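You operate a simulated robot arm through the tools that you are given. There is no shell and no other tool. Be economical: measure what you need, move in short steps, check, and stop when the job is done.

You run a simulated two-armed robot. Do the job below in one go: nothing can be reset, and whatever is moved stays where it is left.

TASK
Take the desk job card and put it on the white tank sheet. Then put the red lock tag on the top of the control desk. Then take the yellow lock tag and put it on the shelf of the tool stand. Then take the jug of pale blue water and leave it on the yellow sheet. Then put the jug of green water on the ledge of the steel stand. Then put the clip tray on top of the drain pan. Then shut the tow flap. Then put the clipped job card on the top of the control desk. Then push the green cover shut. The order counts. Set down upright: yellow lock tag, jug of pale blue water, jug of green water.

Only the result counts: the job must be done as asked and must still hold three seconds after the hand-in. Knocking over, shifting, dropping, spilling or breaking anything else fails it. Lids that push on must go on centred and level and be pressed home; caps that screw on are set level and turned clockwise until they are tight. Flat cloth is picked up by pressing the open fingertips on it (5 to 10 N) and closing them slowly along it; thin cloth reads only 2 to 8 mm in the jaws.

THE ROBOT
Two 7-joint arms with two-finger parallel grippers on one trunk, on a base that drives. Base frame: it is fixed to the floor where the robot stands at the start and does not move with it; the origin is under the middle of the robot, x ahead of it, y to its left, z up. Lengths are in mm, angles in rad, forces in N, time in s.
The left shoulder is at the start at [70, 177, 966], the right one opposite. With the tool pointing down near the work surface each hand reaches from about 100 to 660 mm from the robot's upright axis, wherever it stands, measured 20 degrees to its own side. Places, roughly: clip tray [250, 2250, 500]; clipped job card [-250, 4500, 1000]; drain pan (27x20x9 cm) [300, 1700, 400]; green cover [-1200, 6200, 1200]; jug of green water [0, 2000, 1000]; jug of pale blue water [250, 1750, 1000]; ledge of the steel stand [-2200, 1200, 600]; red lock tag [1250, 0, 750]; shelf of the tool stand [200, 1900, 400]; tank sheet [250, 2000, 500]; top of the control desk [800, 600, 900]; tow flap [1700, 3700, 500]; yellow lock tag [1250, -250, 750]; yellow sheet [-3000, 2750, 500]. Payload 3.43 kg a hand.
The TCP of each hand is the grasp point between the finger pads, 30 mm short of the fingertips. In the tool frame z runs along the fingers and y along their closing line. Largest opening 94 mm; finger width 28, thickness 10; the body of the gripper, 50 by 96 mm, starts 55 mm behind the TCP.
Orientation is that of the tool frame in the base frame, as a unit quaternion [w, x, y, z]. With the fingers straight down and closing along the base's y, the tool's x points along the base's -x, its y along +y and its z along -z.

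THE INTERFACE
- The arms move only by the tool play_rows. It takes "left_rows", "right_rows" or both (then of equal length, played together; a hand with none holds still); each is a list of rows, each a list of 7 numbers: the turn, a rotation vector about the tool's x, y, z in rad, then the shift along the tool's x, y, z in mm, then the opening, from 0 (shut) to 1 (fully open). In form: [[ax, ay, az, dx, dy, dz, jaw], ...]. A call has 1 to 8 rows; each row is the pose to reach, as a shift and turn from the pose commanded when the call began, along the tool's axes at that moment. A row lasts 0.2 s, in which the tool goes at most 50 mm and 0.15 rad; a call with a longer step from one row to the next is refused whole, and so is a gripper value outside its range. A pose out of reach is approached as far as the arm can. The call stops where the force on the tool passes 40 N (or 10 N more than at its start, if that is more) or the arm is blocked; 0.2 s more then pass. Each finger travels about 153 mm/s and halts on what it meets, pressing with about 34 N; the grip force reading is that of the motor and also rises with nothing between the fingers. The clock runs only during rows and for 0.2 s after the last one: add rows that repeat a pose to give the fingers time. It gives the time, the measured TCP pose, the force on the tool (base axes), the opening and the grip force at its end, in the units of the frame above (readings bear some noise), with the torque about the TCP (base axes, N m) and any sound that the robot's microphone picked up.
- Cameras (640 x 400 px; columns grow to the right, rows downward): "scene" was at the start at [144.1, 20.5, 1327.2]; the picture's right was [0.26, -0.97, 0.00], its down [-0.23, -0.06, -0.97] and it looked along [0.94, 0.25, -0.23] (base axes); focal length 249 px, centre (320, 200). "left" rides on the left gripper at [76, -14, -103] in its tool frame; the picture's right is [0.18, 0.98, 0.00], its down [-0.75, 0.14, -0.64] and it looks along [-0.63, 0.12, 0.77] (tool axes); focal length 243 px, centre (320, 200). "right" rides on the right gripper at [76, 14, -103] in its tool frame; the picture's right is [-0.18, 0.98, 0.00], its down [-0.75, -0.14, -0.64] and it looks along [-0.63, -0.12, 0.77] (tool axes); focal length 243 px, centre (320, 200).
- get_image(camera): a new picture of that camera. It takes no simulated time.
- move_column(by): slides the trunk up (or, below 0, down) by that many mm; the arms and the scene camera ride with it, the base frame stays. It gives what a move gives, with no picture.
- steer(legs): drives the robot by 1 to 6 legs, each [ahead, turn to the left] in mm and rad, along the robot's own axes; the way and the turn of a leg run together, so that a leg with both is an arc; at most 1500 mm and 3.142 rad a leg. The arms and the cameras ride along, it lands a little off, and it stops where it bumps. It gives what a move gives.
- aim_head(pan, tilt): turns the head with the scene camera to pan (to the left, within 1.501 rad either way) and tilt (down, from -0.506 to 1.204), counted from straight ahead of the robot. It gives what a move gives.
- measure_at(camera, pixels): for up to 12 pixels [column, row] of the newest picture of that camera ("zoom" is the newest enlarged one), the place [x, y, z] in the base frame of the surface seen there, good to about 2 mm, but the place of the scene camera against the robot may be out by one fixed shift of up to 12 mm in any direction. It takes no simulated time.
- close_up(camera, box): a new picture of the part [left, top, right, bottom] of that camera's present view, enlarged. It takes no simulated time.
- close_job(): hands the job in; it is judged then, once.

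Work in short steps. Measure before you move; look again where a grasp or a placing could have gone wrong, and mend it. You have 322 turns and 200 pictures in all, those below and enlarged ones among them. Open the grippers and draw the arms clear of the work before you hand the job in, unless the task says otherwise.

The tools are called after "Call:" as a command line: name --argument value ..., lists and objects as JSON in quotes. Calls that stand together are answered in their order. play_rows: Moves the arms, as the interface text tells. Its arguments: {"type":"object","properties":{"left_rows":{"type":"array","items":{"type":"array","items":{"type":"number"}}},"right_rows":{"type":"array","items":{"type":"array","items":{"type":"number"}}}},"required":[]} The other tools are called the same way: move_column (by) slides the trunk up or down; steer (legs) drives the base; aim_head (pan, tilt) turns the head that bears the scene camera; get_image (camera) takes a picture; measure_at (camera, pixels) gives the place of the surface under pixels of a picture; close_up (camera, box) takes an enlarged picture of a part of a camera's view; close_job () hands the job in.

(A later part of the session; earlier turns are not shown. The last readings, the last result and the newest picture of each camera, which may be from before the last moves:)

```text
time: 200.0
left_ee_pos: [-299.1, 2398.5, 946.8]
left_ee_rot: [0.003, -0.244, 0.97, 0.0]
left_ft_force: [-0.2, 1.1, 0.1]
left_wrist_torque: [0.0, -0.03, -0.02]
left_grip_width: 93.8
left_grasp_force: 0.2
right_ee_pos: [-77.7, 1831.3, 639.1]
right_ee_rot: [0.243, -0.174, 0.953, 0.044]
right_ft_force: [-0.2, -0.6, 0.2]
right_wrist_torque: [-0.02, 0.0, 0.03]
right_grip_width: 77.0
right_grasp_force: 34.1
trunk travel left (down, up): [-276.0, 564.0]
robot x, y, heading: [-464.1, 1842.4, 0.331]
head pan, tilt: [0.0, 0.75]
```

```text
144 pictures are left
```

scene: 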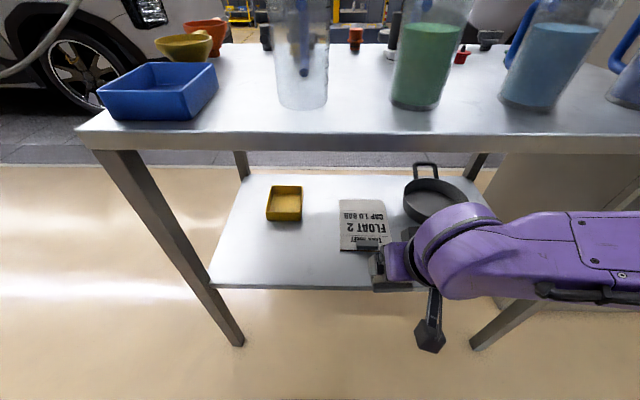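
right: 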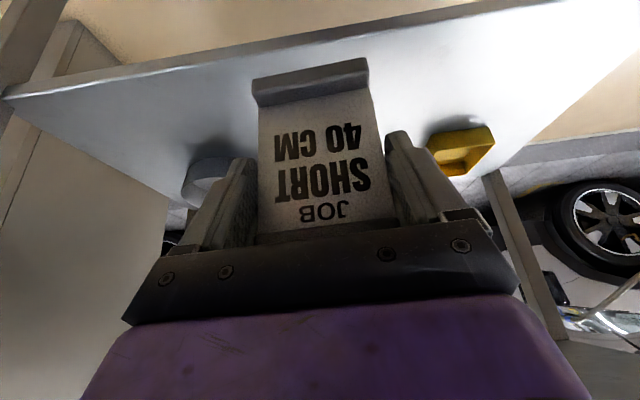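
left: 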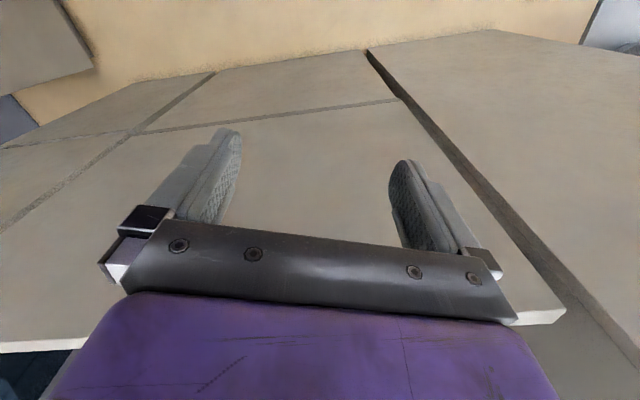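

I'll lower to z≈540 and then reach in under the table top towards the sheet.

Call:
play_rows --right_rows '[[0, 0, 0, 24, 0, 43, 0.3], [0, 0, 0, 47, 0, 87, 0.3], [0, 0, 0, 8, -3, 108, 0.3], [0, 0, 0, -31, -6, 130, 0.3], [0, 0, 0, -70, -8, 151, 0.3], [0, 0, 0, -109, -11, 172, 0.3], [0, 0, 0, -149, -14, 194, 0.3], [0, 0, 0, -190, -17, 216, 0.3]]'

Call:
get_image --camera "right"

Call:
get_image --camera "scene"

```text
time: 202.0
left_ee_pos: [-263.6, 2406.2, 922.8]
left_ee_rot: [-0.01, -0.245, 0.969, -0.001]
left_ft_force: [-2.3, -1.4, 2.1]
left_wrist_torque: [0.11, -0.17, -0.01]
left_grip_width: 94.2
left_grasp_force: 0.1
right_ee_pos: [154.6, 1907.2, 491.1]
right_ee_rot: [0.19, -0.204, 0.96, 0.03]
right_ft_force: [-2.7, -3.2, 30.7]
right_wrist_torque: [-0.1, 0.35, -0.17]
right_grip_width: 77.7
right_grasp_force: 36.8
right hand out of reach, approached as far as the arm can: row 1, 2
trunk travel left (down, up): [-276.0, 564.0]
robot x, y, heading: [-469.0, 1839.4, 0.332]
head pan, tilt: [0.0, 0.75]
stopped in row 8 (right hand): the arm was blocked; the commanded pose is now the measured one
```

```text
143 pictures are left
```

right: 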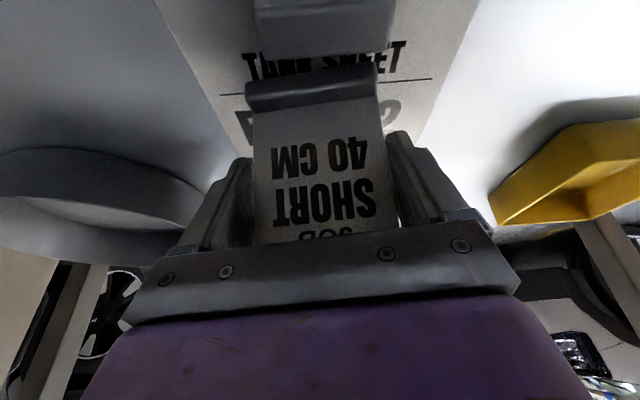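

```text
142 pictures are left
```

scene: 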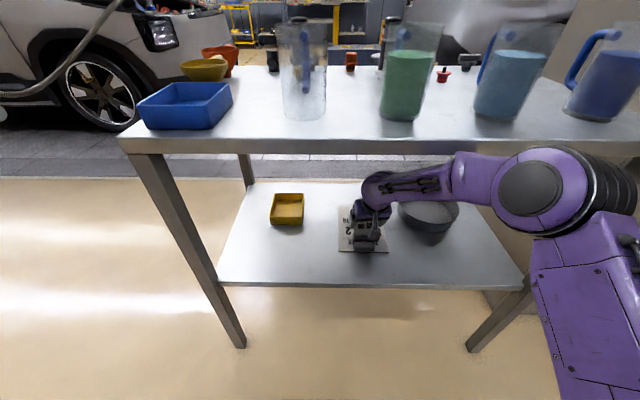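

The wrist seems to have met the table's underside and the card now presses on the sheet (30 N). I'll relieve it with a small tilt and raise, then check.

Call:
play_rows --right_rows '[[0, -0.05, 0, 0, 0, -3, 0.3], [0, -0.1, 0, 2, 0, -6, 0.3], [0, -0.1, 0, 2, 0, -6, 0.3]]'

Call:
get_image --camera "scene"

```text
time: 202.3
left_ee_pos: [-217.0, 2424.1, 886.2]
left_ee_rot: [-0.046, -0.238, 0.97, -0.009]
left_ft_force: [-0.6, -0.3, -3.2]
left_wrist_torque: [-0.04, 0.0, -0.01]
left_grip_width: 93.9
left_grasp_force: 0.0
right_ee_pos: [192.6, 1913.4, 457.1]
right_ee_rot: [0.192, -0.184, 0.963, 0.036]
right_ft_force: [-34.5, -12.9, 114.7]
right_wrist_torque: [1.06, 2.14, 0.72]
right_grip_width: 77.5
right_grasp_force: 33.9
trunk travel left (down, up): [-276.0, 564.0]
robot x, y, heading: [-468.7, 1839.9, 0.318]
head pan, tilt: [0.0, 0.75]
stopped in row 1 (right hand): the arm was blocked; the commanded pose is now the measured one
```

```text
141 pictures are left
```

scene: 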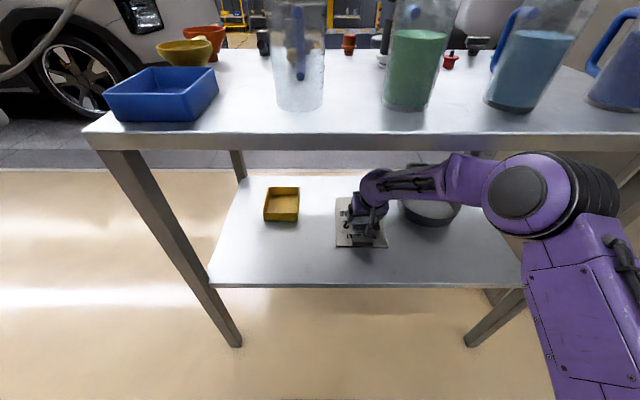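

The left hand's reading moved as well, as if the body leaned. Before any motion I'll measure known points and look from the wrist cameras.

Call:
measure_at --camera "scene" --pixels '[[337, 246], [386, 247], [80, 135], [266, 220], [209, 284], [240, 345], [520, 285]]'

Call:
get_image --camera "left"

Call:
get_image --camera "right"

```text
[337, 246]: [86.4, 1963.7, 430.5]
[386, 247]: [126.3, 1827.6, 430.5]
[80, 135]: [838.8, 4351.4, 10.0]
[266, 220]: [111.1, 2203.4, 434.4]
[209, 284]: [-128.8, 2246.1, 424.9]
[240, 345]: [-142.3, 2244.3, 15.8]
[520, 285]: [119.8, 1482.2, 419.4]
```

```text
140 pictures are left
```

left: 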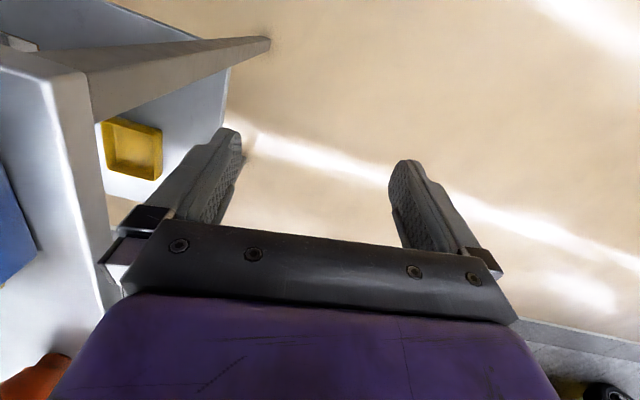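

```text
139 pictures are left
```

right: 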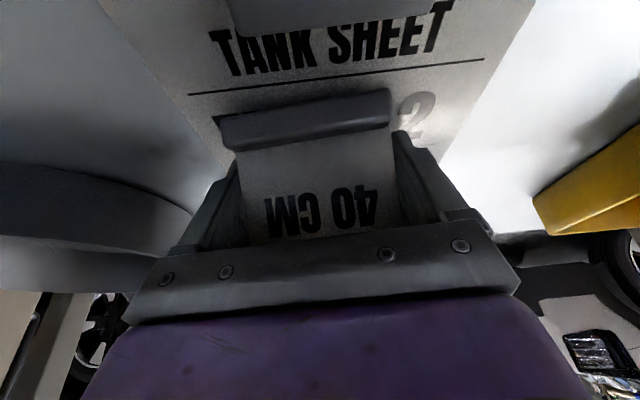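

The scene view matches the nominal pose, so the body itself is standing normally. The fingertips are pressing on the sheet. I'll play one small raising row to see how it settles.

Call:
play_rows --right_rows '[[0, 0, 0, -2, 0, -10, 0.3]]'

Call:
get_image --camera "scene"

```text
time: 202.6
left_ee_pos: [-212.9, 2424.5, 883.3]
left_ee_rot: [-0.048, -0.239, 0.97, -0.009]
left_ft_force: [-1.5, 0.8, -0.5]
left_wrist_torque: [-0.02, -0.01, 0.0]
left_grip_width: 93.9
left_grasp_force: 0.2
right_ee_pos: [199.4, 1917.0, 458.6]
right_ee_rot: [0.198, -0.182, 0.962, 0.039]
right_ft_force: [12.1, 8.3, 36.9]
right_wrist_torque: [-0.25, -0.51, 0.33]
right_grip_width: 77.3
right_grasp_force: 33.9
trunk travel left (down, up): [-276.0, 564.0]
robot x, y, heading: [-470.4, 1843.8, 0.309]
head pan, tilt: [0.0, 0.75]
stopped in row 1 (right hand): the force on the tool passed its limit (the readings are from after the stop); the commanded pose is now the measured one
```

```text
138 pictures are left
```

scene: 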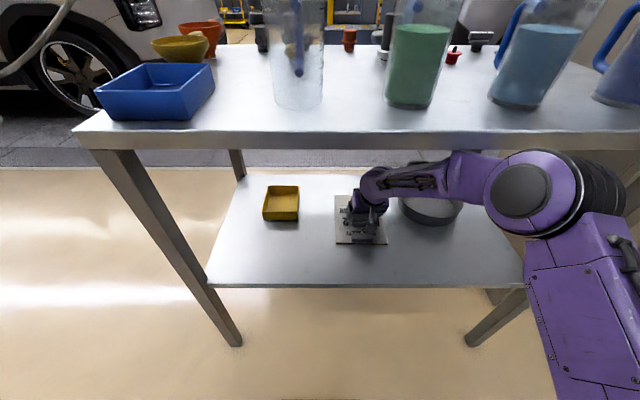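

I want to be sure of the robot's attitude. I'll measure several table-top points in this newest frame.

Call:
measure_at --camera "scene" --pixels '[[90, 128], [80, 140], [180, 140], [500, 140], [298, 107], [412, 104], [516, 105], [140, 85], [240, 345], [340, 240], [212, 284], [430, 60]]'

```text
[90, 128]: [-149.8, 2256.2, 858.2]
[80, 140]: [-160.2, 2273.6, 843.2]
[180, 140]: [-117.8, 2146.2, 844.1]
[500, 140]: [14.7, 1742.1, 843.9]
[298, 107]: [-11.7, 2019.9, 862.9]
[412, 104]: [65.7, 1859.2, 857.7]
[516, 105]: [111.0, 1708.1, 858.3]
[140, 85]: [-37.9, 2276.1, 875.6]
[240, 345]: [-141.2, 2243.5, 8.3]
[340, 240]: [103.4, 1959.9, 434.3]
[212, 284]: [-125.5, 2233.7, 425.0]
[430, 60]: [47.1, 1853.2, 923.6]
```

The camera pose fits a nearly level body, so the robot is stable. The card's foot is on the sheet, so I'll open the right gripper slowly.

Call:
play_rows --right_rows '[[0, 0, 0, 0, 0, -1, 0.85], [0, 0, 0, 0, 0, -2, 1], [0, 0, 0, 0, 0, -2, 1]]'

Call:
get_image --camera "right"

```text
time: 202.8
left_ee_pos: [-212.4, 2423.9, 882.9]
left_ee_rot: [-0.048, -0.24, 0.97, -0.008]
left_ft_force: [0.0, 0.3, 0.3]
left_wrist_torque: [-0.04, -0.06, 0.02]
left_grip_width: 93.7
left_grasp_force: 0.0
right_ee_pos: [202.8, 1917.6, 458.8]
right_ee_rot: [0.201, -0.182, 0.962, 0.042]
right_ft_force: [0.2, 4.0, 17.2]
right_wrist_torque: [-0.57, -0.28, 0.07]
right_grip_width: 78.8
right_grasp_force: 0.1
trunk travel left (down, up): [-276.0, 564.0]
robot x, y, heading: [-470.3, 1840.2, 0.315]
head pan, tilt: [0.0, 0.75]
stopped in row 1 (right hand): the force on the tool passed its limit (the readings are from after the stop); the commanded pose is now the measured one
```

```text
137 pictures are left
```

right: 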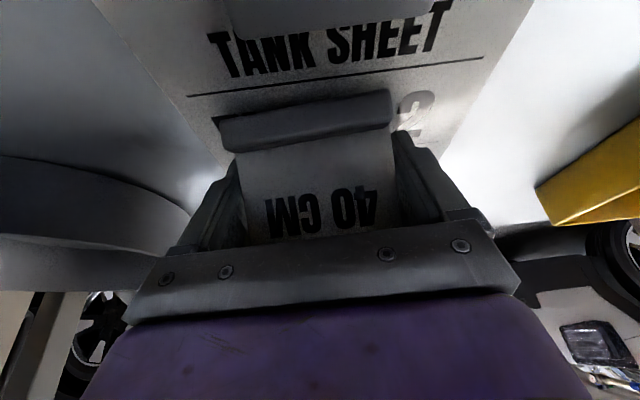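

The grip is released. I'll finish opening and check again.

Call:
play_rows --right_rows '[[0, 0, 0, 0, 0, 0, 1], [0, 0, 0, 0, 0, 0, 1]]'

Call:
get_image --camera "right"

```text
time: 203.4
left_ee_pos: [-213.7, 2424.9, 884.6]
left_ee_rot: [-0.049, -0.24, 0.97, -0.008]
left_ft_force: [0.4, 0.4, -1.0]
left_wrist_torque: [0.05, 0.01, 0.01]
left_grip_width: 93.9
left_grasp_force: 0.0
right_ee_pos: [201.2, 1918.8, 458.7]
right_ee_rot: [0.201, -0.183, 0.962, 0.042]
right_ft_force: [5.1, 9.7, 33.5]
right_wrist_torque: [-0.98, -0.63, 0.36]
right_grip_width: 90.1
right_grasp_force: 0.0
trunk travel left (down, up): [-276.0, 564.0]
robot x, y, heading: [-470.1, 1841.6, 0.316]
head pan, tilt: [0.0, 0.75]
```

```text
136 pictures are left
```

right: 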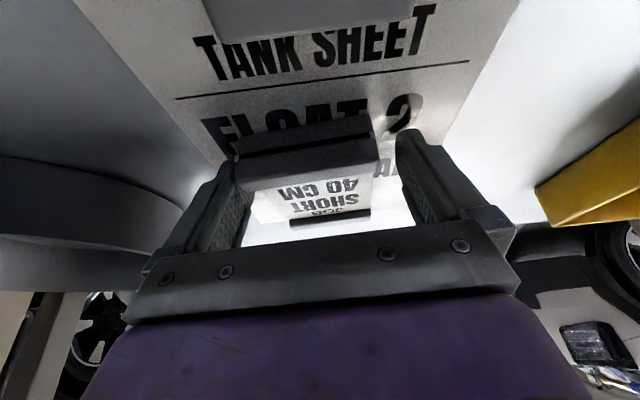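

The card has tipped flat away from the hand onto the sheet. I'll draw the hand up and back off it along the fingers.

Call:
play_rows --right_rows '[[0, 0, 0, 0, 0, -8, 1], [0, 0, 0, 0, 0, -20, 1], [0, 0, 0, 0, 0, -35, 1], [0, 0, 0, 0, 0, -50, 1]]'

Call:
get_image --camera "right"

```text
time: 203.7
left_ee_pos: [-213.1, 2422.9, 884.4]
left_ee_rot: [-0.048, -0.24, 0.97, -0.008]
left_ft_force: [0.6, 0.0, 0.7]
left_wrist_torque: [0.02, 0.04, -0.01]
left_grip_width: 93.7
left_grasp_force: 0.0
right_ee_pos: [202.1, 1919.2, 458.2]
right_ee_rot: [0.2, -0.183, 0.962, 0.043]
right_ft_force: [-8.4, 0.9, 30.1]
right_wrist_torque: [-1.34, -0.25, -0.38]
right_grip_width: 91.9
right_grasp_force: 0.1
trunk travel left (down, up): [-276.0, 564.0]
robot x, y, heading: [-468.6, 1842.6, 0.313]
head pan, tilt: [0.0, 0.75]
stopped in row 1 (right hand): the force on the tool passed its limit (the readings are from after the stop); the commanded pose is now the measured one
```

```text
135 pictures are left
```

right: 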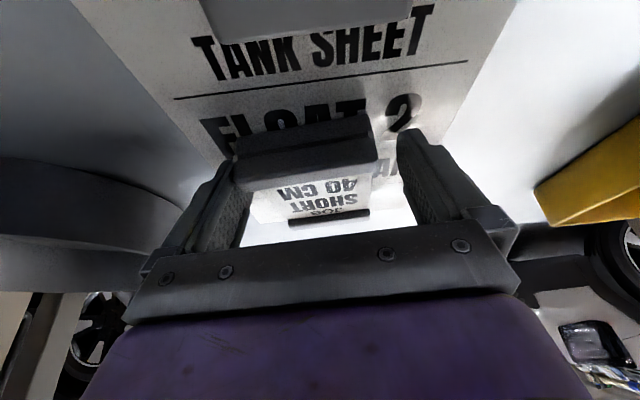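

The hand seems wedged: pressing the shelf while something further up the arm pushes on the table. I'll measure the elbow and forearm against the table edge.

Call:
close_up --camera "scene" --box '[320, 120, 640, 320]'

Call:
measure_at --camera "scene" --pixels '[[540, 155], [520, 190], [580, 175], [610, 200], [470, 160], [430, 175], [375, 175], [500, 148], [560, 260], [500, 160]]'

```text
2.00 times, centred on (480, 220) of scene
```

zoom: 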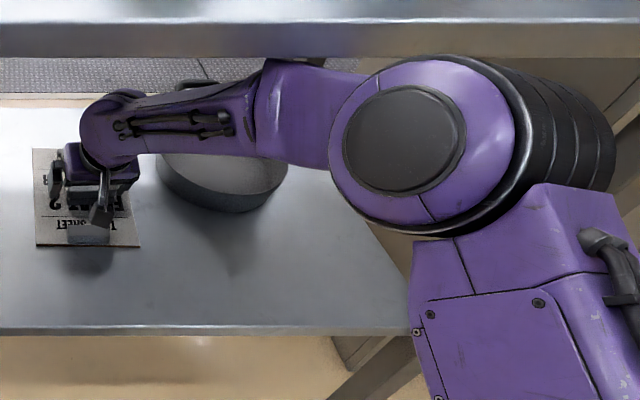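

```text
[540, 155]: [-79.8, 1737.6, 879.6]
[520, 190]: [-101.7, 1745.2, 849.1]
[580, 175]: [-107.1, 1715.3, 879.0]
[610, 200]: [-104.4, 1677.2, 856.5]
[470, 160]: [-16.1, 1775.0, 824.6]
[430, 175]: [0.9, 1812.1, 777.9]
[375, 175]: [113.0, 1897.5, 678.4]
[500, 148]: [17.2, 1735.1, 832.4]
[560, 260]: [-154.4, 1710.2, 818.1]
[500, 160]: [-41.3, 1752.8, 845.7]
```

The forearm shell is against the table's front edge underside (z≈832). I'll pitch the fingers forward so that the wrist drops and comes back while the fingertips rise.

Call:
play_rows --right_rows '[[0, -0.08, 0, 1, 0, -3, 1], [0, -0.16, 0, 2, 0, -6, 1], [0, -0.24, 0, 3, 0, -10, 1], [0, -0.32, 0, 4, 0, -14, 1]]'

Call:
get_image --camera "right"

```text
time: 204.0
left_ee_pos: [-212.2, 2422.1, 883.9]
left_ee_rot: [-0.048, -0.241, 0.969, -0.007]
left_ft_force: [-0.5, 0.0, 0.1]
left_wrist_torque: [-0.01, 0.0, 0.01]
left_grip_width: 93.8
left_grasp_force: 0.0
right_ee_pos: [201.2, 1919.0, 457.8]
right_ee_rot: [0.203, -0.183, 0.961, 0.044]
right_ft_force: [-4.5, 1.4, 29.0]
right_wrist_torque: [-1.24, -0.36, -0.04]
right_grip_width: 92.0
right_grasp_force: 0.1
trunk travel left (down, up): [-276.0, 564.0]
robot x, y, heading: [-470.0, 1841.1, 0.318]
head pan, tilt: [0.0, 0.75]
stopped in row 1 (right hand): the force on the tool passed its limit (the readings are from after the stop); the commanded pose is now the measured one
```

```text
133 pictures are left
```

right: 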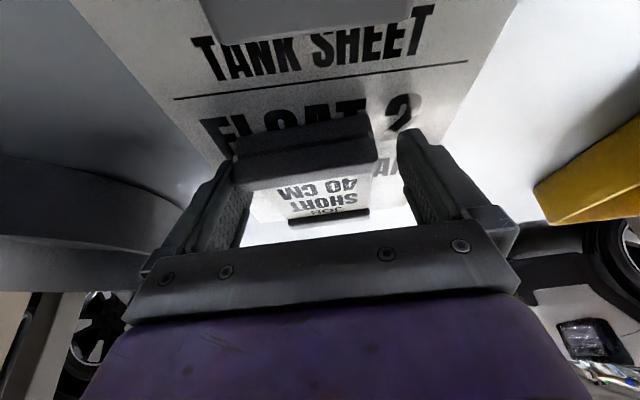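

The torque reading says only the -y fingertip rests on the sheet, and the measured forearm points clear the table edge (n'≈562–590 against 593). A small trunk raise should lift the hand straight up.

Call:
move_column --by 12

Call:
get_image --camera "right"

```text
time: 204.3
left_ee_pos: [-212.3, 2421.2, 885.6]
left_ee_rot: [-0.049, -0.239, 0.97, -0.007]
left_ft_force: [-0.5, -0.7, 1.0]
left_wrist_torque: [0.01, 0.01, 0.02]
left_grip_width: 94.1
left_grasp_force: 0.1
right_ee_pos: [201.5, 1918.6, 458.7]
right_ee_rot: [0.204, -0.185, 0.96, 0.045]
right_ft_force: [-8.1, 0.4, 33.6]
right_wrist_torque: [-1.56, -0.33, -0.14]
right_grip_width: 92.3
right_grasp_force: 0.1
trunk travel left (down, up): [-277.0, 563.0]
robot x, y, heading: [-468.6, 1837.5, 0.313]
head pan, tilt: [0.0, 0.75]
stopped: the force on the tool passed its limit (the readings are from after the stop); the commanded pose is now the measured one
```

```text
132 pictures are left
```

right: 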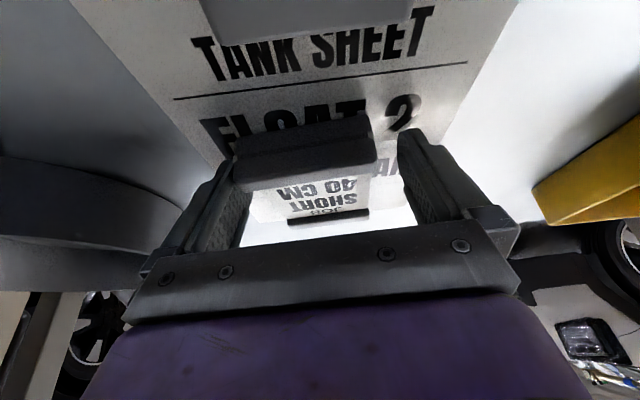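

Something odd persists, so I'll look at the left arm and the torso with the head.

Call:
aim_head --pan 0.8 --tilt 0.75

Call:
get_image --camera "scene"

Call:
aim_head --pan -0.7 --tilt 0.9

Call:
get_image --camera "scene"

```text
time: 205.4
left_ee_pos: [-212.9, 2422.2, 885.5]
left_ee_rot: [-0.048, -0.24, 0.97, -0.007]
left_ft_force: [-1.0, 0.3, -0.6]
left_wrist_torque: [-0.01, 0.0, -0.01]
left_grip_width: 94.1
left_grasp_force: 0.0
right_ee_pos: [201.3, 1917.9, 459.9]
right_ee_rot: [0.205, -0.184, 0.96, 0.044]
right_ft_force: [2.0, 3.2, 30.7]
right_wrist_torque: [-1.29, -0.66, 0.1]
right_grip_width: 92.2
right_grasp_force: 0.0
trunk travel left (down, up): [-277.0, 563.0]
robot x, y, heading: [-466.5, 1839.7, 0.313]
head pan, tilt: [0.799, 0.75]
```

```text
131 pictures are left
```

scene: 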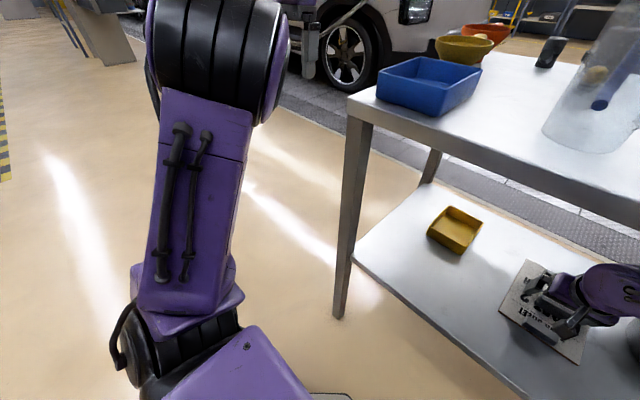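

```text
time: 207.0
left_ee_pos: [-211.9, 2422.3, 885.9]
left_ee_rot: [-0.048, -0.24, 0.97, -0.007]
left_ft_force: [0.0, -0.1, -0.5]
left_wrist_torque: [0.0, -0.01, -0.02]
left_grip_width: 93.9
left_grasp_force: 0.1
right_ee_pos: [202.7, 1917.3, 460.4]
right_ee_rot: [0.204, -0.184, 0.96, 0.044]
right_ft_force: [1.0, 1.7, 35.6]
right_wrist_torque: [-1.57, -0.66, 0.04]
right_grip_width: 92.9
right_grasp_force: 0.0
trunk travel left (down, up): [-277.0, 563.0]
robot x, y, heading: [-472.1, 1842.1, 0.312]
head pan, tilt: [-0.7, 0.901]
```

```text
130 pictures are left
```

scene: 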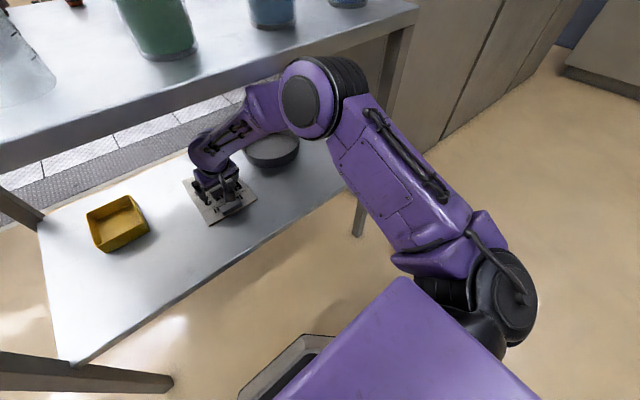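

The forearm dips under the table edge around (265,95). I'll measure there more closely.

Call:
close_up --camera "scene" --box '[180, 20, 400, 240]'

Call:
measure_at --camera "scene" --pixels '[[262, 92], [270, 100], [255, 100], [285, 75], [300, 62], [325, 60], [245, 92], [290, 68], [345, 52], [270, 78], [350, 75], [220, 100]]'

```text
1.82 times, centred on (290, 130) of scene
```

zoom: 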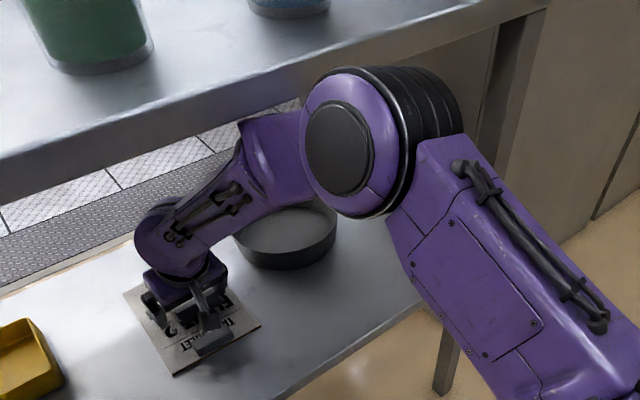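

```text
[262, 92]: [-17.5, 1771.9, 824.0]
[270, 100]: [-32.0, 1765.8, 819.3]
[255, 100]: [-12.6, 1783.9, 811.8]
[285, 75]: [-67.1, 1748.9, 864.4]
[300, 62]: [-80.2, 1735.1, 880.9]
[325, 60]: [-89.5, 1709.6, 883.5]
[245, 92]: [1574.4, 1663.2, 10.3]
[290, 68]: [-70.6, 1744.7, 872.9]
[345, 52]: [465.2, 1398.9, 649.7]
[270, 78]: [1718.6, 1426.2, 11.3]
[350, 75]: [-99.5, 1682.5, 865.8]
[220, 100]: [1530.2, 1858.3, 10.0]
```

The elbow's outer cylinder is likely pushing on the table's front edge. I'll use very small rows, up and slightly back, to free it without tripping the limit.

Call:
play_rows --right_rows '[[0, 0, 0, 0.3, 0, -1, 1], [0, 0, 0, 0.6, 0, -2, 1], [0, 0, 0, 1, 0, -3, 1], [0, 0, 0, 1.4, 0, -4.5, 1], [0, 0, 0, 2, 0, -6, 1], [0, 0, 0, 2.5, 0, -8, 1], [0, 0, 0, 3, 0, -10, 1], [0, 0, 0, 3.5, 0, -12, 1]]'

```text
time: 207.3
left_ee_pos: [-211.5, 2421.0, 886.5]
left_ee_rot: [-0.049, -0.239, 0.97, -0.006]
left_ft_force: [-0.3, 0.1, -0.8]
left_wrist_torque: [-0.01, 0.04, 0.02]
left_grip_width: 94.2
left_grasp_force: 0.0
right_ee_pos: [201.7, 1917.4, 457.4]
right_ee_rot: [0.203, -0.186, 0.96, 0.045]
right_ft_force: [-7.5, 0.4, 38.0]
right_wrist_torque: [-1.75, -0.44, -0.28]
right_grip_width: 92.1
right_grasp_force: 0.1
trunk travel left (down, up): [-277.0, 563.0]
robot x, y, heading: [-470.4, 1837.6, 0.315]
head pan, tilt: [-0.7, 0.901]
stopped in row 1 (right hand): the force on the tool passed its limit (the readings are from after the stop); the commanded pose is now the measured one
```

Even 1 mm trips the limit while the elbow is jammed. I'll ease the base back by a few millimetres to unload it.

Call:
steer --legs '[[-8, 0]]'

```text
time: 208.1
left_ee_pos: [-220.2, 2420.1, 885.0]
left_ee_rot: [-0.049, -0.24, 0.969, -0.008]
left_ft_force: [-0.8, 0.0, 0.3]
left_wrist_torque: [0.02, 0.01, -0.05]
left_grip_width: 94.0
left_grasp_force: 0.1
right_ee_pos: [193.9, 1917.4, 459.2]
right_ee_rot: [0.203, -0.185, 0.961, 0.043]
right_ft_force: [-1.6, -0.4, 5.4]
right_wrist_torque: [-0.26, -0.06, -0.07]
right_grip_width: 94.0
right_grasp_force: 0.0
trunk travel left (down, up): [-277.0, 563.0]
robot x, y, heading: [-479.6, 1837.5, 0.31]
head pan, tilt: [-0.7, 0.901]
```

The force fell to 5 N. Now I'll lift the hand straight up 25 mm.

Call:
play_rows --right_rows '[[0, 0, 0, -2, 0, -4.6, 1], [0, 0, 0, -4, 0, -9, 1], [0, 0, 0, -7, 0, -16, 1], [0, 0, 0, -10, 0, -23, 1]]'

Call:
get_image --camera "right"

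```text
time: 209.1
left_ee_pos: [-211.8, 2416.7, 882.8]
left_ee_rot: [-0.053, -0.239, 0.969, -0.005]
left_ft_force: [0.5, 0.3, 0.8]
left_wrist_torque: [0.01, -0.03, 0.01]
left_grip_width: 93.9
left_grasp_force: 0.1
right_ee_pos: [190.6, 1913.0, 459.8]
right_ee_rot: [0.187, -0.185, 0.964, 0.045]
right_ft_force: [0.0, -0.1, -0.9]
right_wrist_torque: [-0.03, -0.03, 0.0]
right_grip_width: 94.3
right_grasp_force: 0.0
trunk travel left (down, up): [-277.0, 563.0]
robot x, y, heading: [-482.6, 1841.7, 0.313]
head pan, tilt: [-0.7, 0.901]
```

```text
128 pictures are left
```

right: 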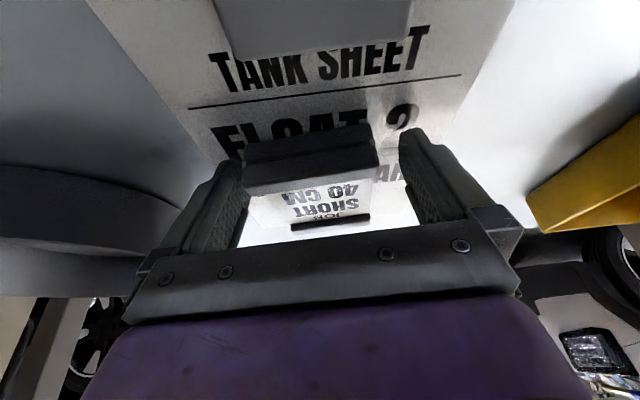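

The fingertips are unloaded now, though the arm still can't rise. I'll back the base out 130 mm, which keeps the fingers straddling the card without load.

Call:
steer --legs '[[-60, 0]]'

Call:
get_image --camera "right"

```text
time: 210.0
left_ee_pos: [-275.5, 2403.8, 884.9]
left_ee_rot: [-0.049, -0.239, 0.97, -0.008]
left_ft_force: [-0.1, 1.0, -0.9]
left_wrist_torque: [0.04, -0.04, 0.02]
left_grip_width: 94.2
left_grasp_force: 0.1
right_ee_pos: [138.1, 1898.8, 483.1]
right_ee_rot: [0.203, -0.184, 0.961, 0.043]
right_ft_force: [0.3, -0.1, 0.3]
right_wrist_torque: [-0.01, -0.02, 0.02]
right_grip_width: 93.9
right_grasp_force: 0.0
trunk travel left (down, up): [-277.0, 563.0]
robot x, y, heading: [-532.4, 1821.5, 0.309]
head pan, tilt: [-0.7, 0.901]
```

```text
127 pictures are left
```

right: 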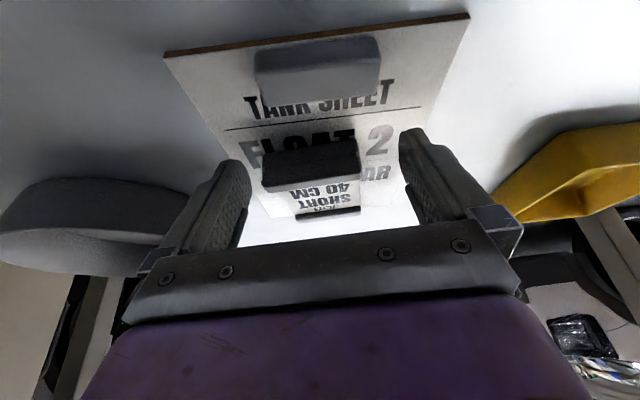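

The hand is free and the card lies flat on the sheet. I'll back off further and look from the head camera.

Call:
steer --legs '[[-330, 0]]'

Call:
aim_head --pan -0.15 --tilt 0.7

Call:
close_up --camera "scene" --box '[220, 100, 460, 260]'

```text
time: 212.2
left_ee_pos: [-592.2, 2299.2, 885.8]
left_ee_rot: [-0.048, -0.239, 0.97, -0.008]
left_ft_force: [-0.3, 0.0, 0.3]
left_wrist_torque: [-0.02, -0.07, 0.0]
left_grip_width: 94.1
left_grasp_force: 0.0
right_ee_pos: [-177.3, 1796.3, 484.2]
right_ee_rot: [0.204, -0.184, 0.961, 0.044]
right_ft_force: [0.4, -0.1, 0.3]
right_wrist_torque: [-0.02, 0.0, -0.01]
right_grip_width: 93.9
right_grasp_force: 0.0
trunk travel left (down, up): [-277.0, 563.0]
robot x, y, heading: [-850.9, 1719.1, 0.31]
head pan, tilt: [-0.7, 0.901]
```

```text
time: 213.2
left_ee_pos: [-591.1, 2299.6, 885.1]
left_ee_rot: [-0.048, -0.239, 0.97, -0.008]
left_ft_force: [0.0, -0.3, 0.6]
left_wrist_torque: [0.0, -0.01, -0.01]
left_grip_width: 93.9
left_grasp_force: 0.1
right_ee_pos: [-177.7, 1795.6, 484.9]
right_ee_rot: [0.204, -0.183, 0.961, 0.044]
right_ft_force: [0.0, -0.4, 0.6]
right_wrist_torque: [0.0, -0.02, 0.02]
right_grip_width: 93.9
right_grasp_force: 0.0
trunk travel left (down, up): [-277.0, 563.0]
robot x, y, heading: [-849.1, 1721.9, 0.313]
head pan, tilt: [-0.15, 0.7]
```

```text
2.50 times, centred on (340, 180) of scene
```

zoom: 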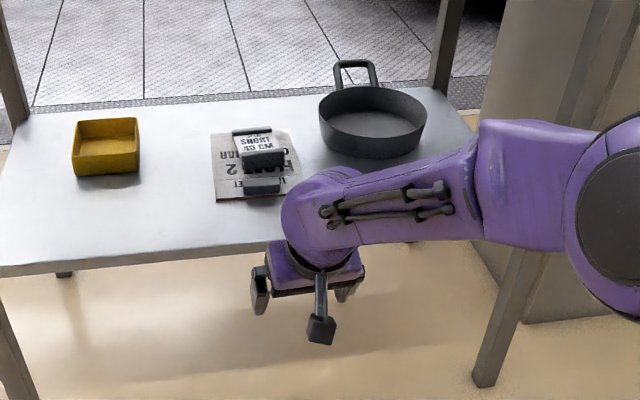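

The card lies wholly on the sheet. I'll check whether the sheet moved.

Call:
measure_at --camera "zoom" --pixels '[[216, 197], [285, 197], [215, 137], [297, 150], [233, 132], [270, 128], [263, 160], [370, 150], [325, 110], [425, 110], [75, 172], [137, 172]]'

```text
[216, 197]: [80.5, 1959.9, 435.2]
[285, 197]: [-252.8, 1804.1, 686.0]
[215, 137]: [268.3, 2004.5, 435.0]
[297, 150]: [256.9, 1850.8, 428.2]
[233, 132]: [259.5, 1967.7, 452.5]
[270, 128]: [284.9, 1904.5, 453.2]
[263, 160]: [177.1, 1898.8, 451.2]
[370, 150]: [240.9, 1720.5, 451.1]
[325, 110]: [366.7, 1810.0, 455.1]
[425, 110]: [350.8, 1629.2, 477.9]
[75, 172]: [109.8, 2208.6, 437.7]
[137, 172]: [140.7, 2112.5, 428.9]
```

All good: card on the sheet, sheet in place. I'll raise the trunk and fold the right hand back before driving to the desk.

Call:
move_column --by 277

Call:
play_rows --right_rows '[[0, 0.06, 0, 26, 2, -35, 1], [0, 0.12, 0, 53, 4, -70, 1], [0, 0.18, 0, 80, 7, -100, 1], [0, 0.24, 0, 110, 10, -125, 1], [0, 0.3, 0, 140, 12, -150, 1], [0, 0.35, 0, 170, 14, -170, 1]]'

Call:
steer --legs '[[0, 1.14], [1240, 0], [0, -1.43], [800, 0], [790, 0]]'

```text
time: 216.0
left_ee_pos: [-590.9, 2301.0, 1161.7]
left_ee_rot: [-0.048, -0.239, 0.97, -0.008]
left_ft_force: [0.2, 0.1, 0.4]
left_wrist_torque: [0.0, 0.02, 0.06]
left_grip_width: 94.0
left_grasp_force: 0.1
right_ee_pos: [-177.3, 1796.1, 762.1]
right_ee_rot: [0.205, -0.183, 0.961, 0.044]
right_ft_force: [-0.1, -0.3, -0.4]
right_wrist_torque: [-0.01, 0.02, -0.02]
right_grip_width: 94.3
right_grasp_force: 0.1
trunk travel left (down, up): [-554.0, 286.0]
robot x, y, heading: [-853.4, 1717.6, 0.314]
head pan, tilt: [-0.15, 0.7]
```

```text
time: 217.4
left_ee_pos: [-593.0, 2299.5, 1162.9]
left_ee_rot: [-0.048, -0.238, 0.97, -0.009]
left_ft_force: [-0.5, -0.7, 0.2]
left_wrist_torque: [0.02, 0.01, -0.02]
left_grip_width: 93.8
left_grasp_force: 0.0
right_ee_pos: [-393.2, 1726.2, 846.3]
right_ee_rot: [0.034, -0.189, 0.981, 0.012]
right_ft_force: [-0.2, 0.5, 0.4]
right_wrist_torque: [0.01, -0.02, 0.02]
right_grip_width: 94.0
right_grasp_force: 0.0
trunk travel left (down, up): [-554.0, 286.0]
robot x, y, heading: [-847.4, 1720.6, 0.32]
head pan, tilt: [-0.15, 0.7]
```

```text
time: 237.7
left_ee_pos: [1255.8, 3505.7, 1162.2]
left_ee_rot: [-0.049, -0.116, 0.992, -0.002]
left_ft_force: [-0.1, 0.4, -0.2]
left_wrist_torque: [-0.01, -0.05, 0.02]
left_grip_width: 94.0
left_grasp_force: 0.1
right_ee_pos: [1305.3, 2900.3, 845.8]
right_ee_rot: [0.035, -0.065, 0.997, 0.008]
right_ft_force: [-0.3, 0.5, -0.1]
right_wrist_torque: [0.04, -0.01, 0.0]
right_grip_width: 93.8
right_grasp_force: 0.1
trunk travel left (down, up): [-554.0, 286.0]
robot x, y, heading: [863.2, 3001.4, 0.065]
head pan, tilt: [-0.15, 0.7]
```

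I'll drive down the corridor to in front of the tags and face the desk.

Call:
steer --legs '[[0, -1.34], [1480, 0], [1470, 0], [0, -1.55]]'

Call:
aim_head --pan 0.0 --tilt 0.7

Call:
get_image --camera "scene"

```text
time: 259.0
left_ee_pos: [1572.3, -368.7, 1162.8]
left_ee_rot: [-0.009, 0.967, 0.25, 0.048]
left_ft_force: [0.5, -0.5, -0.1]
left_wrist_torque: [0.01, 0.01, 0.02]
left_grip_width: 94.3
left_grasp_force: 0.0
right_ee_pos: [1359.4, 201.0, 845.9]
right_ee_rot: [0.012, 0.979, 0.2, -0.034]
right_ft_force: [0.6, 0.6, -0.7]
right_wrist_torque: [-0.02, 0.0, 0.01]
right_grip_width: 93.9
right_grasp_force: 0.0
trunk travel left (down, up): [-554.0, 286.0]
robot x, y, heading: [1813.6, 221.0, -2.804]
head pan, tilt: [-0.15, 0.7]
```

```text
time: 259.7
left_ee_pos: [1570.6, -368.7, 1162.1]
left_ee_rot: [-0.009, 0.967, 0.249, 0.048]
left_ft_force: [0.4, -0.3, -0.4]
left_wrist_torque: [-0.01, -0.01, 0.02]
left_grip_width: 93.8
left_grasp_force: 0.0
right_ee_pos: [1358.8, 200.0, 845.3]
right_ee_rot: [0.012, 0.979, 0.201, -0.034]
right_ft_force: [0.0, 0.0, 0.2]
right_wrist_torque: [0.02, -0.01, -0.02]
right_grip_width: 94.2
right_grasp_force: 0.1
trunk travel left (down, up): [-554.0, 286.0]
robot x, y, heading: [1815.7, 218.6, -2.806]
head pan, tilt: [0.0, 0.7]
```

```text
125 pictures are left
```

scene: 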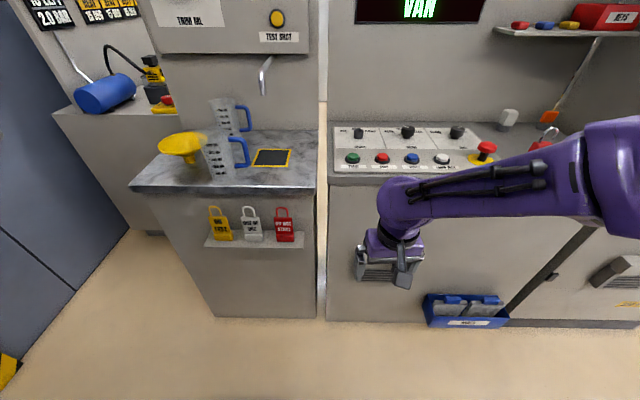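

The tags are at (220,225), (252,225) and (285,225), with red about 120 mm left of my centre. I'll zoom and measure them for a left-hand grasp.

Call:
close_up --camera "scene" --box '[190, 170, 330, 260]'

Call:
measure_at --camera "zoom" --pixels '[[430, 170], [430, 225], [390, 300], [470, 305], [430, 260], [500, 350], [135, 205], [130, 265], [120, 305], [430, 320], [450, 120], [330, 100]]'

```text
4.44 times, centred on (260, 215) of scene
```

zoom: 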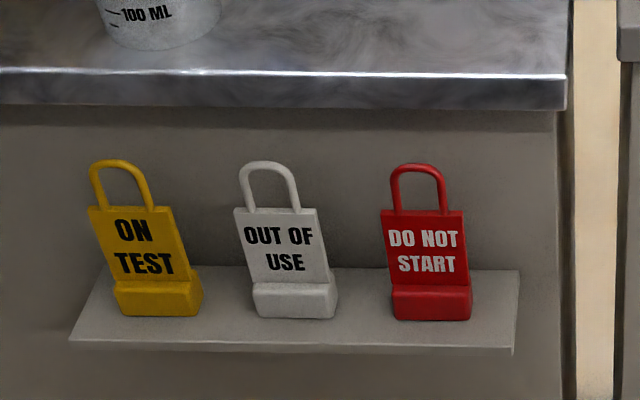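

```text
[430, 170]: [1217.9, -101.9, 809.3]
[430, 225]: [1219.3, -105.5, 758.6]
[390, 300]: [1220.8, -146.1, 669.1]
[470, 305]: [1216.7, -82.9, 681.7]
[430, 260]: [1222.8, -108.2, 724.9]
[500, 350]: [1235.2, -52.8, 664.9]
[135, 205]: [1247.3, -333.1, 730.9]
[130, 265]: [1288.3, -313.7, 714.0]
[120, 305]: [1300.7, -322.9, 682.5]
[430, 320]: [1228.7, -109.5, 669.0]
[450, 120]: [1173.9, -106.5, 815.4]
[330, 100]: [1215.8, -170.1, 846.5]
```

Red tag: plate at n≈1127, height 669–809, about 60 wide. I'll drive 100 ahead, then bring the left hand over, tilted 0.7 rad forward.

Call:
steer --legs '[[95, -0.02]]'

Call:
play_rows --left_rows '[[0.006, -0.08, 0.018, 1, -34, 35, 1], [0.013, -0.16, 0.037, 2, -68, 70, 1], [0.019, -0.24, 0.055, 3, -102, 104, 1], [0.026, -0.32, 0.073, 4, -136, 139, 1], [0.032, -0.4, 0.092, 5, -170, 174, 1], [0.038, -0.48, 0.11, 6, -204, 208, 1], [0.045, -0.56, 0.128, 7, -238, 243, 1], [0.051, -0.64, 0.147, 9, -272, 278, 1]]'

Call:
get_image --camera "left"

```text
time: 260.8
left_ee_pos: [1468.8, -393.8, 1163.1]
left_ee_rot: [-0.007, 0.97, 0.24, 0.049]
left_ft_force: [-0.2, -0.3, 0.3]
left_wrist_torque: [0.01, -0.06, 0.01]
left_grip_width: 94.1
left_grasp_force: 0.1
right_ee_pos: [1269.6, 181.1, 845.8]
right_ee_rot: [0.011, 0.981, 0.189, -0.033]
right_ft_force: [0.3, 0.5, 0.1]
right_wrist_torque: [-0.02, -0.04, 0.0]
right_grip_width: 93.8
right_grasp_force: 0.1
trunk travel left (down, up): [-554.0, 286.0]
robot x, y, heading: [1728.9, 193.0, -2.829]
head pan, tilt: [0.0, 0.7]
```

```text
time: 262.6
left_ee_pos: [1336.4, -168.2, 845.4]
left_ee_rot: [0.03, 0.948, 0.169, -0.266]
left_ft_force: [-0.3, 0.2, 0.9]
left_wrist_torque: [0.03, 0.0, 0.0]
left_grip_width: 93.8
left_grasp_force: 0.0
left hand out of reach, approached as far as the arm can: row 4, 5, 6, 7, 8
right_ee_pos: [1270.5, 181.6, 845.3]
right_ee_rot: [0.012, 0.981, 0.189, -0.034]
right_ft_force: [-0.1, 0.4, 0.3]
right_wrist_torque: [-0.01, -0.01, -0.04]
right_grip_width: 94.0
right_grasp_force: 0.0
trunk travel left (down, up): [-554.0, 286.0]
robot x, y, heading: [1729.8, 187.0, -2.83]
head pan, tilt: [0.0, 0.7]
```

```text
123 pictures are left
```

left: 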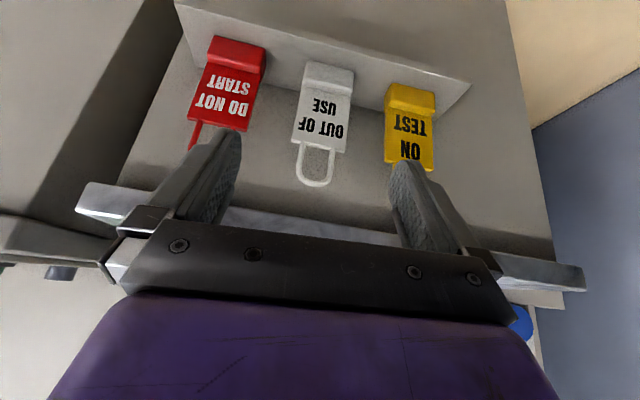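

Now I have the left wrist camera's view of the tags, and I'll measure them.

Call:
measure_at --camera "left" --pixels '[[222, 100], [200, 115], [252, 110], [235, 60], [212, 60], [262, 60], [410, 150], [385, 135], [432, 140], [410, 100], [322, 120], [195, 130]]'

```text
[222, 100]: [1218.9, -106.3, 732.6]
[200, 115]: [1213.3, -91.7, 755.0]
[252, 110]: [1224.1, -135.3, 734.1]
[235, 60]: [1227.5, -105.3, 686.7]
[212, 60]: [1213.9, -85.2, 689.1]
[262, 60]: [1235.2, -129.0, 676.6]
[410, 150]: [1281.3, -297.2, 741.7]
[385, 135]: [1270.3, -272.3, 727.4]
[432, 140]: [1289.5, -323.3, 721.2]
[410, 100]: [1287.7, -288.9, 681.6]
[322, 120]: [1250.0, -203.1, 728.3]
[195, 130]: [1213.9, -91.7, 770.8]
```

Red plate centre is about (1219,-110), n=1125. I'll go to a pre-grasp line and then slide in along the fingers.

Call:
play_rows --left_rows '[[-0.003, -0.05, 0.014, 0, -31, 10, 1], [-0.006, -0.1, 0.028, -1, -61, 21, 1], [-0.01, -0.158, 0.042, -1.5, -91, 32, 1], [-0.01, -0.158, 0.042, -7, -91, 68, 1], [-0.01, -0.158, 0.042, -13, -91, 104, 1], [-0.01, -0.158, 0.042, -19, -91, 140, 1], [-0.01, -0.158, 0.042, -19, -91, 140, 1]]'

Call:
get_image --camera "left"

```text
time: 264.2
left_ee_pos: [1227.2, -109.3, 733.9]
left_ee_rot: [0.062, 0.929, 0.138, -0.338]
left_ft_force: [0.0, 1.3, -0.3]
left_wrist_torque: [0.0, -0.03, 0.02]
left_grip_width: 94.1
left_grasp_force: 0.0
right_ee_pos: [1270.1, 181.3, 845.2]
right_ee_rot: [0.012, 0.981, 0.189, -0.034]
right_ft_force: [0.8, -0.5, -0.1]
right_wrist_torque: [0.02, 0.0, 0.0]
right_grip_width: 94.1
right_grasp_force: 0.1
trunk travel left (down, up): [-554.0, 286.0]
robot x, y, heading: [1727.2, 189.5, -2.83]
head pan, tilt: [0.0, 0.7]
```

```text
122 pictures are left
```

left: 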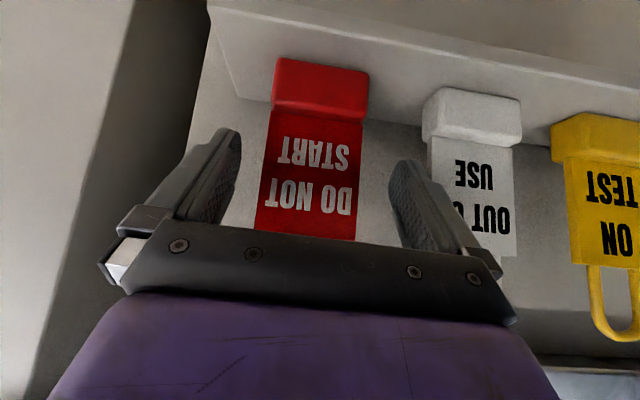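

The red tag is between the fingers. I'll nudge 6 mm ahead and close.

Call:
play_rows --left_rows '[[0, 0, 0, -4.6, 0, 3.9, 1], [0, 0, 0, -4.6, 0, 3.9, 0.8], [0, 0, 0, -4.6, 0, 3.9, 0.5], [0, 0, 0, -4.6, 0, 3.9, 0.2], [0, 0, 0, -4.6, 0, 3.9, 0.2]]'

Call:
get_image --camera "left"

```text
time: 265.4
left_ee_pos: [1220.6, -110.1, 733.8]
left_ee_rot: [0.063, 0.929, 0.137, -0.337]
left_ft_force: [-0.3, 0.5, -0.2]
left_wrist_torque: [0.01, 0.02, 0.01]
left_grip_width: 59.5
left_grasp_force: 34.7
right_ee_pos: [1270.6, 181.0, 845.9]
right_ee_rot: [0.012, 0.981, 0.189, -0.034]
right_ft_force: [-0.5, 0.0, 0.0]
right_wrist_torque: [-0.04, 0.0, -0.01]
right_grip_width: 93.9
right_grasp_force: 0.1
trunk travel left (down, up): [-554.0, 286.0]
robot x, y, heading: [1728.5, 192.2, -2.826]
head pan, tilt: [0.0, 0.7]
```

```text
121 pictures are left
```

left: 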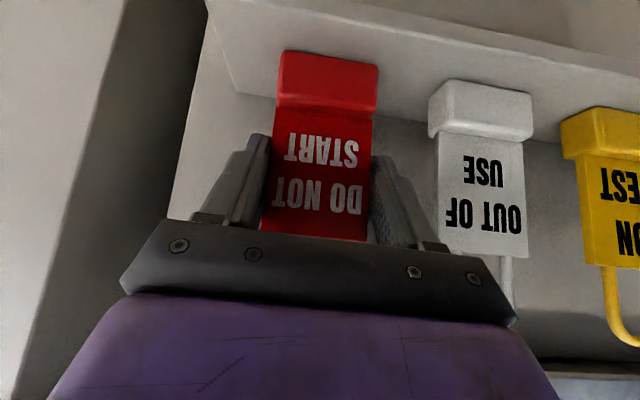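

The red tag is gripped (59.5 mm, 35 N). I'll lift and withdraw it.

Call:
play_rows --left_rows '[[0, 0, 0, -8, 0, -9, 0.2], [0, 0, 0, -16, 0, -19, 0.2], [0, 0, 0, 14, 0, -44, 0.2], [0, 0, 0, 44, 0, -70, 0.2], [0, 0, 0, 74, 0, -95, 0.2], [0, 0, 0, 100, 0, -117, 0.2]]'

Call:
move_column --by 200

Call:
get_image --camera "left"

```text
time: 266.8
left_ee_pos: [1365.7, -69.1, 761.3]
left_ee_rot: [0.062, 0.929, 0.138, -0.338]
left_ft_force: [0.6, 0.0, 0.4]
left_wrist_torque: [0.01, 0.0, 0.0]
left_grip_width: 59.0
left_grasp_force: 34.2
right_ee_pos: [1271.1, 179.7, 847.0]
right_ee_rot: [0.011, 0.981, 0.188, -0.034]
right_ft_force: [0.6, 0.1, 0.2]
right_wrist_torque: [0.01, -0.03, -0.04]
right_grip_width: 94.1
right_grasp_force: 0.1
trunk travel left (down, up): [-554.0, 286.0]
robot x, y, heading: [1726.0, 189.0, -2.832]
head pan, tilt: [0.0, 0.7]
```

```text
time: 269.0
left_ee_pos: [1364.7, -69.9, 959.4]
left_ee_rot: [0.062, 0.929, 0.137, -0.337]
left_ft_force: [-0.1, 0.3, -1.3]
left_wrist_torque: [-0.01, -0.02, -0.04]
left_grip_width: 59.0
left_grasp_force: 34.0
right_ee_pos: [1269.7, 180.8, 1045.5]
right_ee_rot: [0.012, 0.981, 0.189, -0.034]
right_ft_force: [-0.4, -0.3, 0.2]
right_wrist_torque: [-0.01, -0.05, 0.04]
right_grip_width: 94.0
right_grasp_force: 0.1
trunk travel left (down, up): [-754.0, 86.0]
robot x, y, heading: [1727.1, 189.4, -2.83]
head pan, tilt: [0.0, 0.7]
```

```text
120 pictures are left
```

left: 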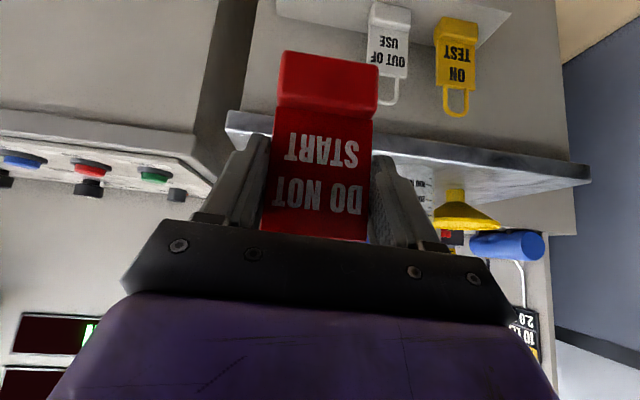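

I'll raise the trunk 80 more, then shift the base about 250 mm to the right and move up to the desk.

Call:
move_column --by 80

Call:
steer --legs '[[0, -1.57], [245, 0], [0, 1.57], [290, 0]]'

Call:
aim_head --pan 0.1 --tilt 0.8

Call:
get_image --camera "scene"

```text
time: 270.1
left_ee_pos: [1363.9, -69.6, 1039.5]
left_ee_rot: [0.063, 0.929, 0.138, -0.337]
left_ft_force: [0.2, 0.5, 0.4]
left_wrist_torque: [-0.02, -0.05, -0.03]
left_grip_width: 59.2
left_grasp_force: 33.8
right_ee_pos: [1270.6, 181.1, 1124.7]
right_ee_rot: [0.012, 0.981, 0.189, -0.034]
right_ft_force: [-0.1, 0.3, 0.6]
right_wrist_torque: [-0.03, -0.01, -0.01]
right_grip_width: 93.9
right_grasp_force: 0.0
trunk travel left (down, up): [-834.0, 6.0]
robot x, y, heading: [1726.1, 194.0, -2.827]
head pan, tilt: [0.0, 0.7]
```

```text
time: 281.1
left_ee_pos: [1005.2, 55.2, 1039.3]
left_ee_rot: [0.067, 0.927, 0.152, -0.337]
left_ft_force: [0.0, 0.2, 0.1]
left_wrist_torque: [0.02, -0.03, -0.01]
left_grip_width: 59.3
left_grasp_force: 34.6
right_ee_pos: [905.1, 302.6, 1126.6]
right_ee_rot: [0.012, 0.978, 0.204, -0.035]
right_ft_force: [0.9, 0.4, 0.3]
right_wrist_torque: [0.0, 0.02, -0.01]
right_grip_width: 94.1
right_grasp_force: 0.0
trunk travel left (down, up): [-834.0, 6.0]
robot x, y, heading: [1359.1, 325.5, -2.798]
head pan, tilt: [0.0, 0.7]
```

```text
time: 281.8
left_ee_pos: [1004.1, 53.3, 1039.9]
left_ee_rot: [0.067, 0.927, 0.151, -0.336]
left_ft_force: [-0.3, 0.3, -0.4]
left_wrist_torque: [-0.02, 0.0, 0.02]
left_grip_width: 59.2
left_grasp_force: 34.2
right_ee_pos: [903.1, 301.0, 1126.8]
right_ee_rot: [0.012, 0.979, 0.203, -0.034]
right_ft_force: [0.2, 0.3, -0.2]
right_wrist_torque: [0.02, 0.03, -0.01]
right_grip_width: 94.0
right_grasp_force: 0.0
trunk travel left (down, up): [-834.0, 6.0]
robot x, y, heading: [1357.8, 325.2, -2.801]
head pan, tilt: [0.099, 0.799]
```

```text
119 pictures are left
```

scene: 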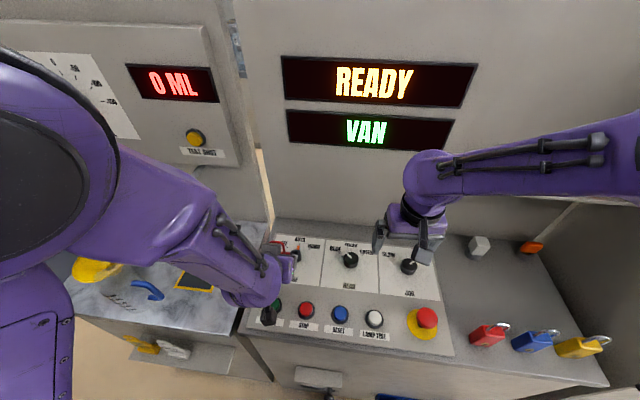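

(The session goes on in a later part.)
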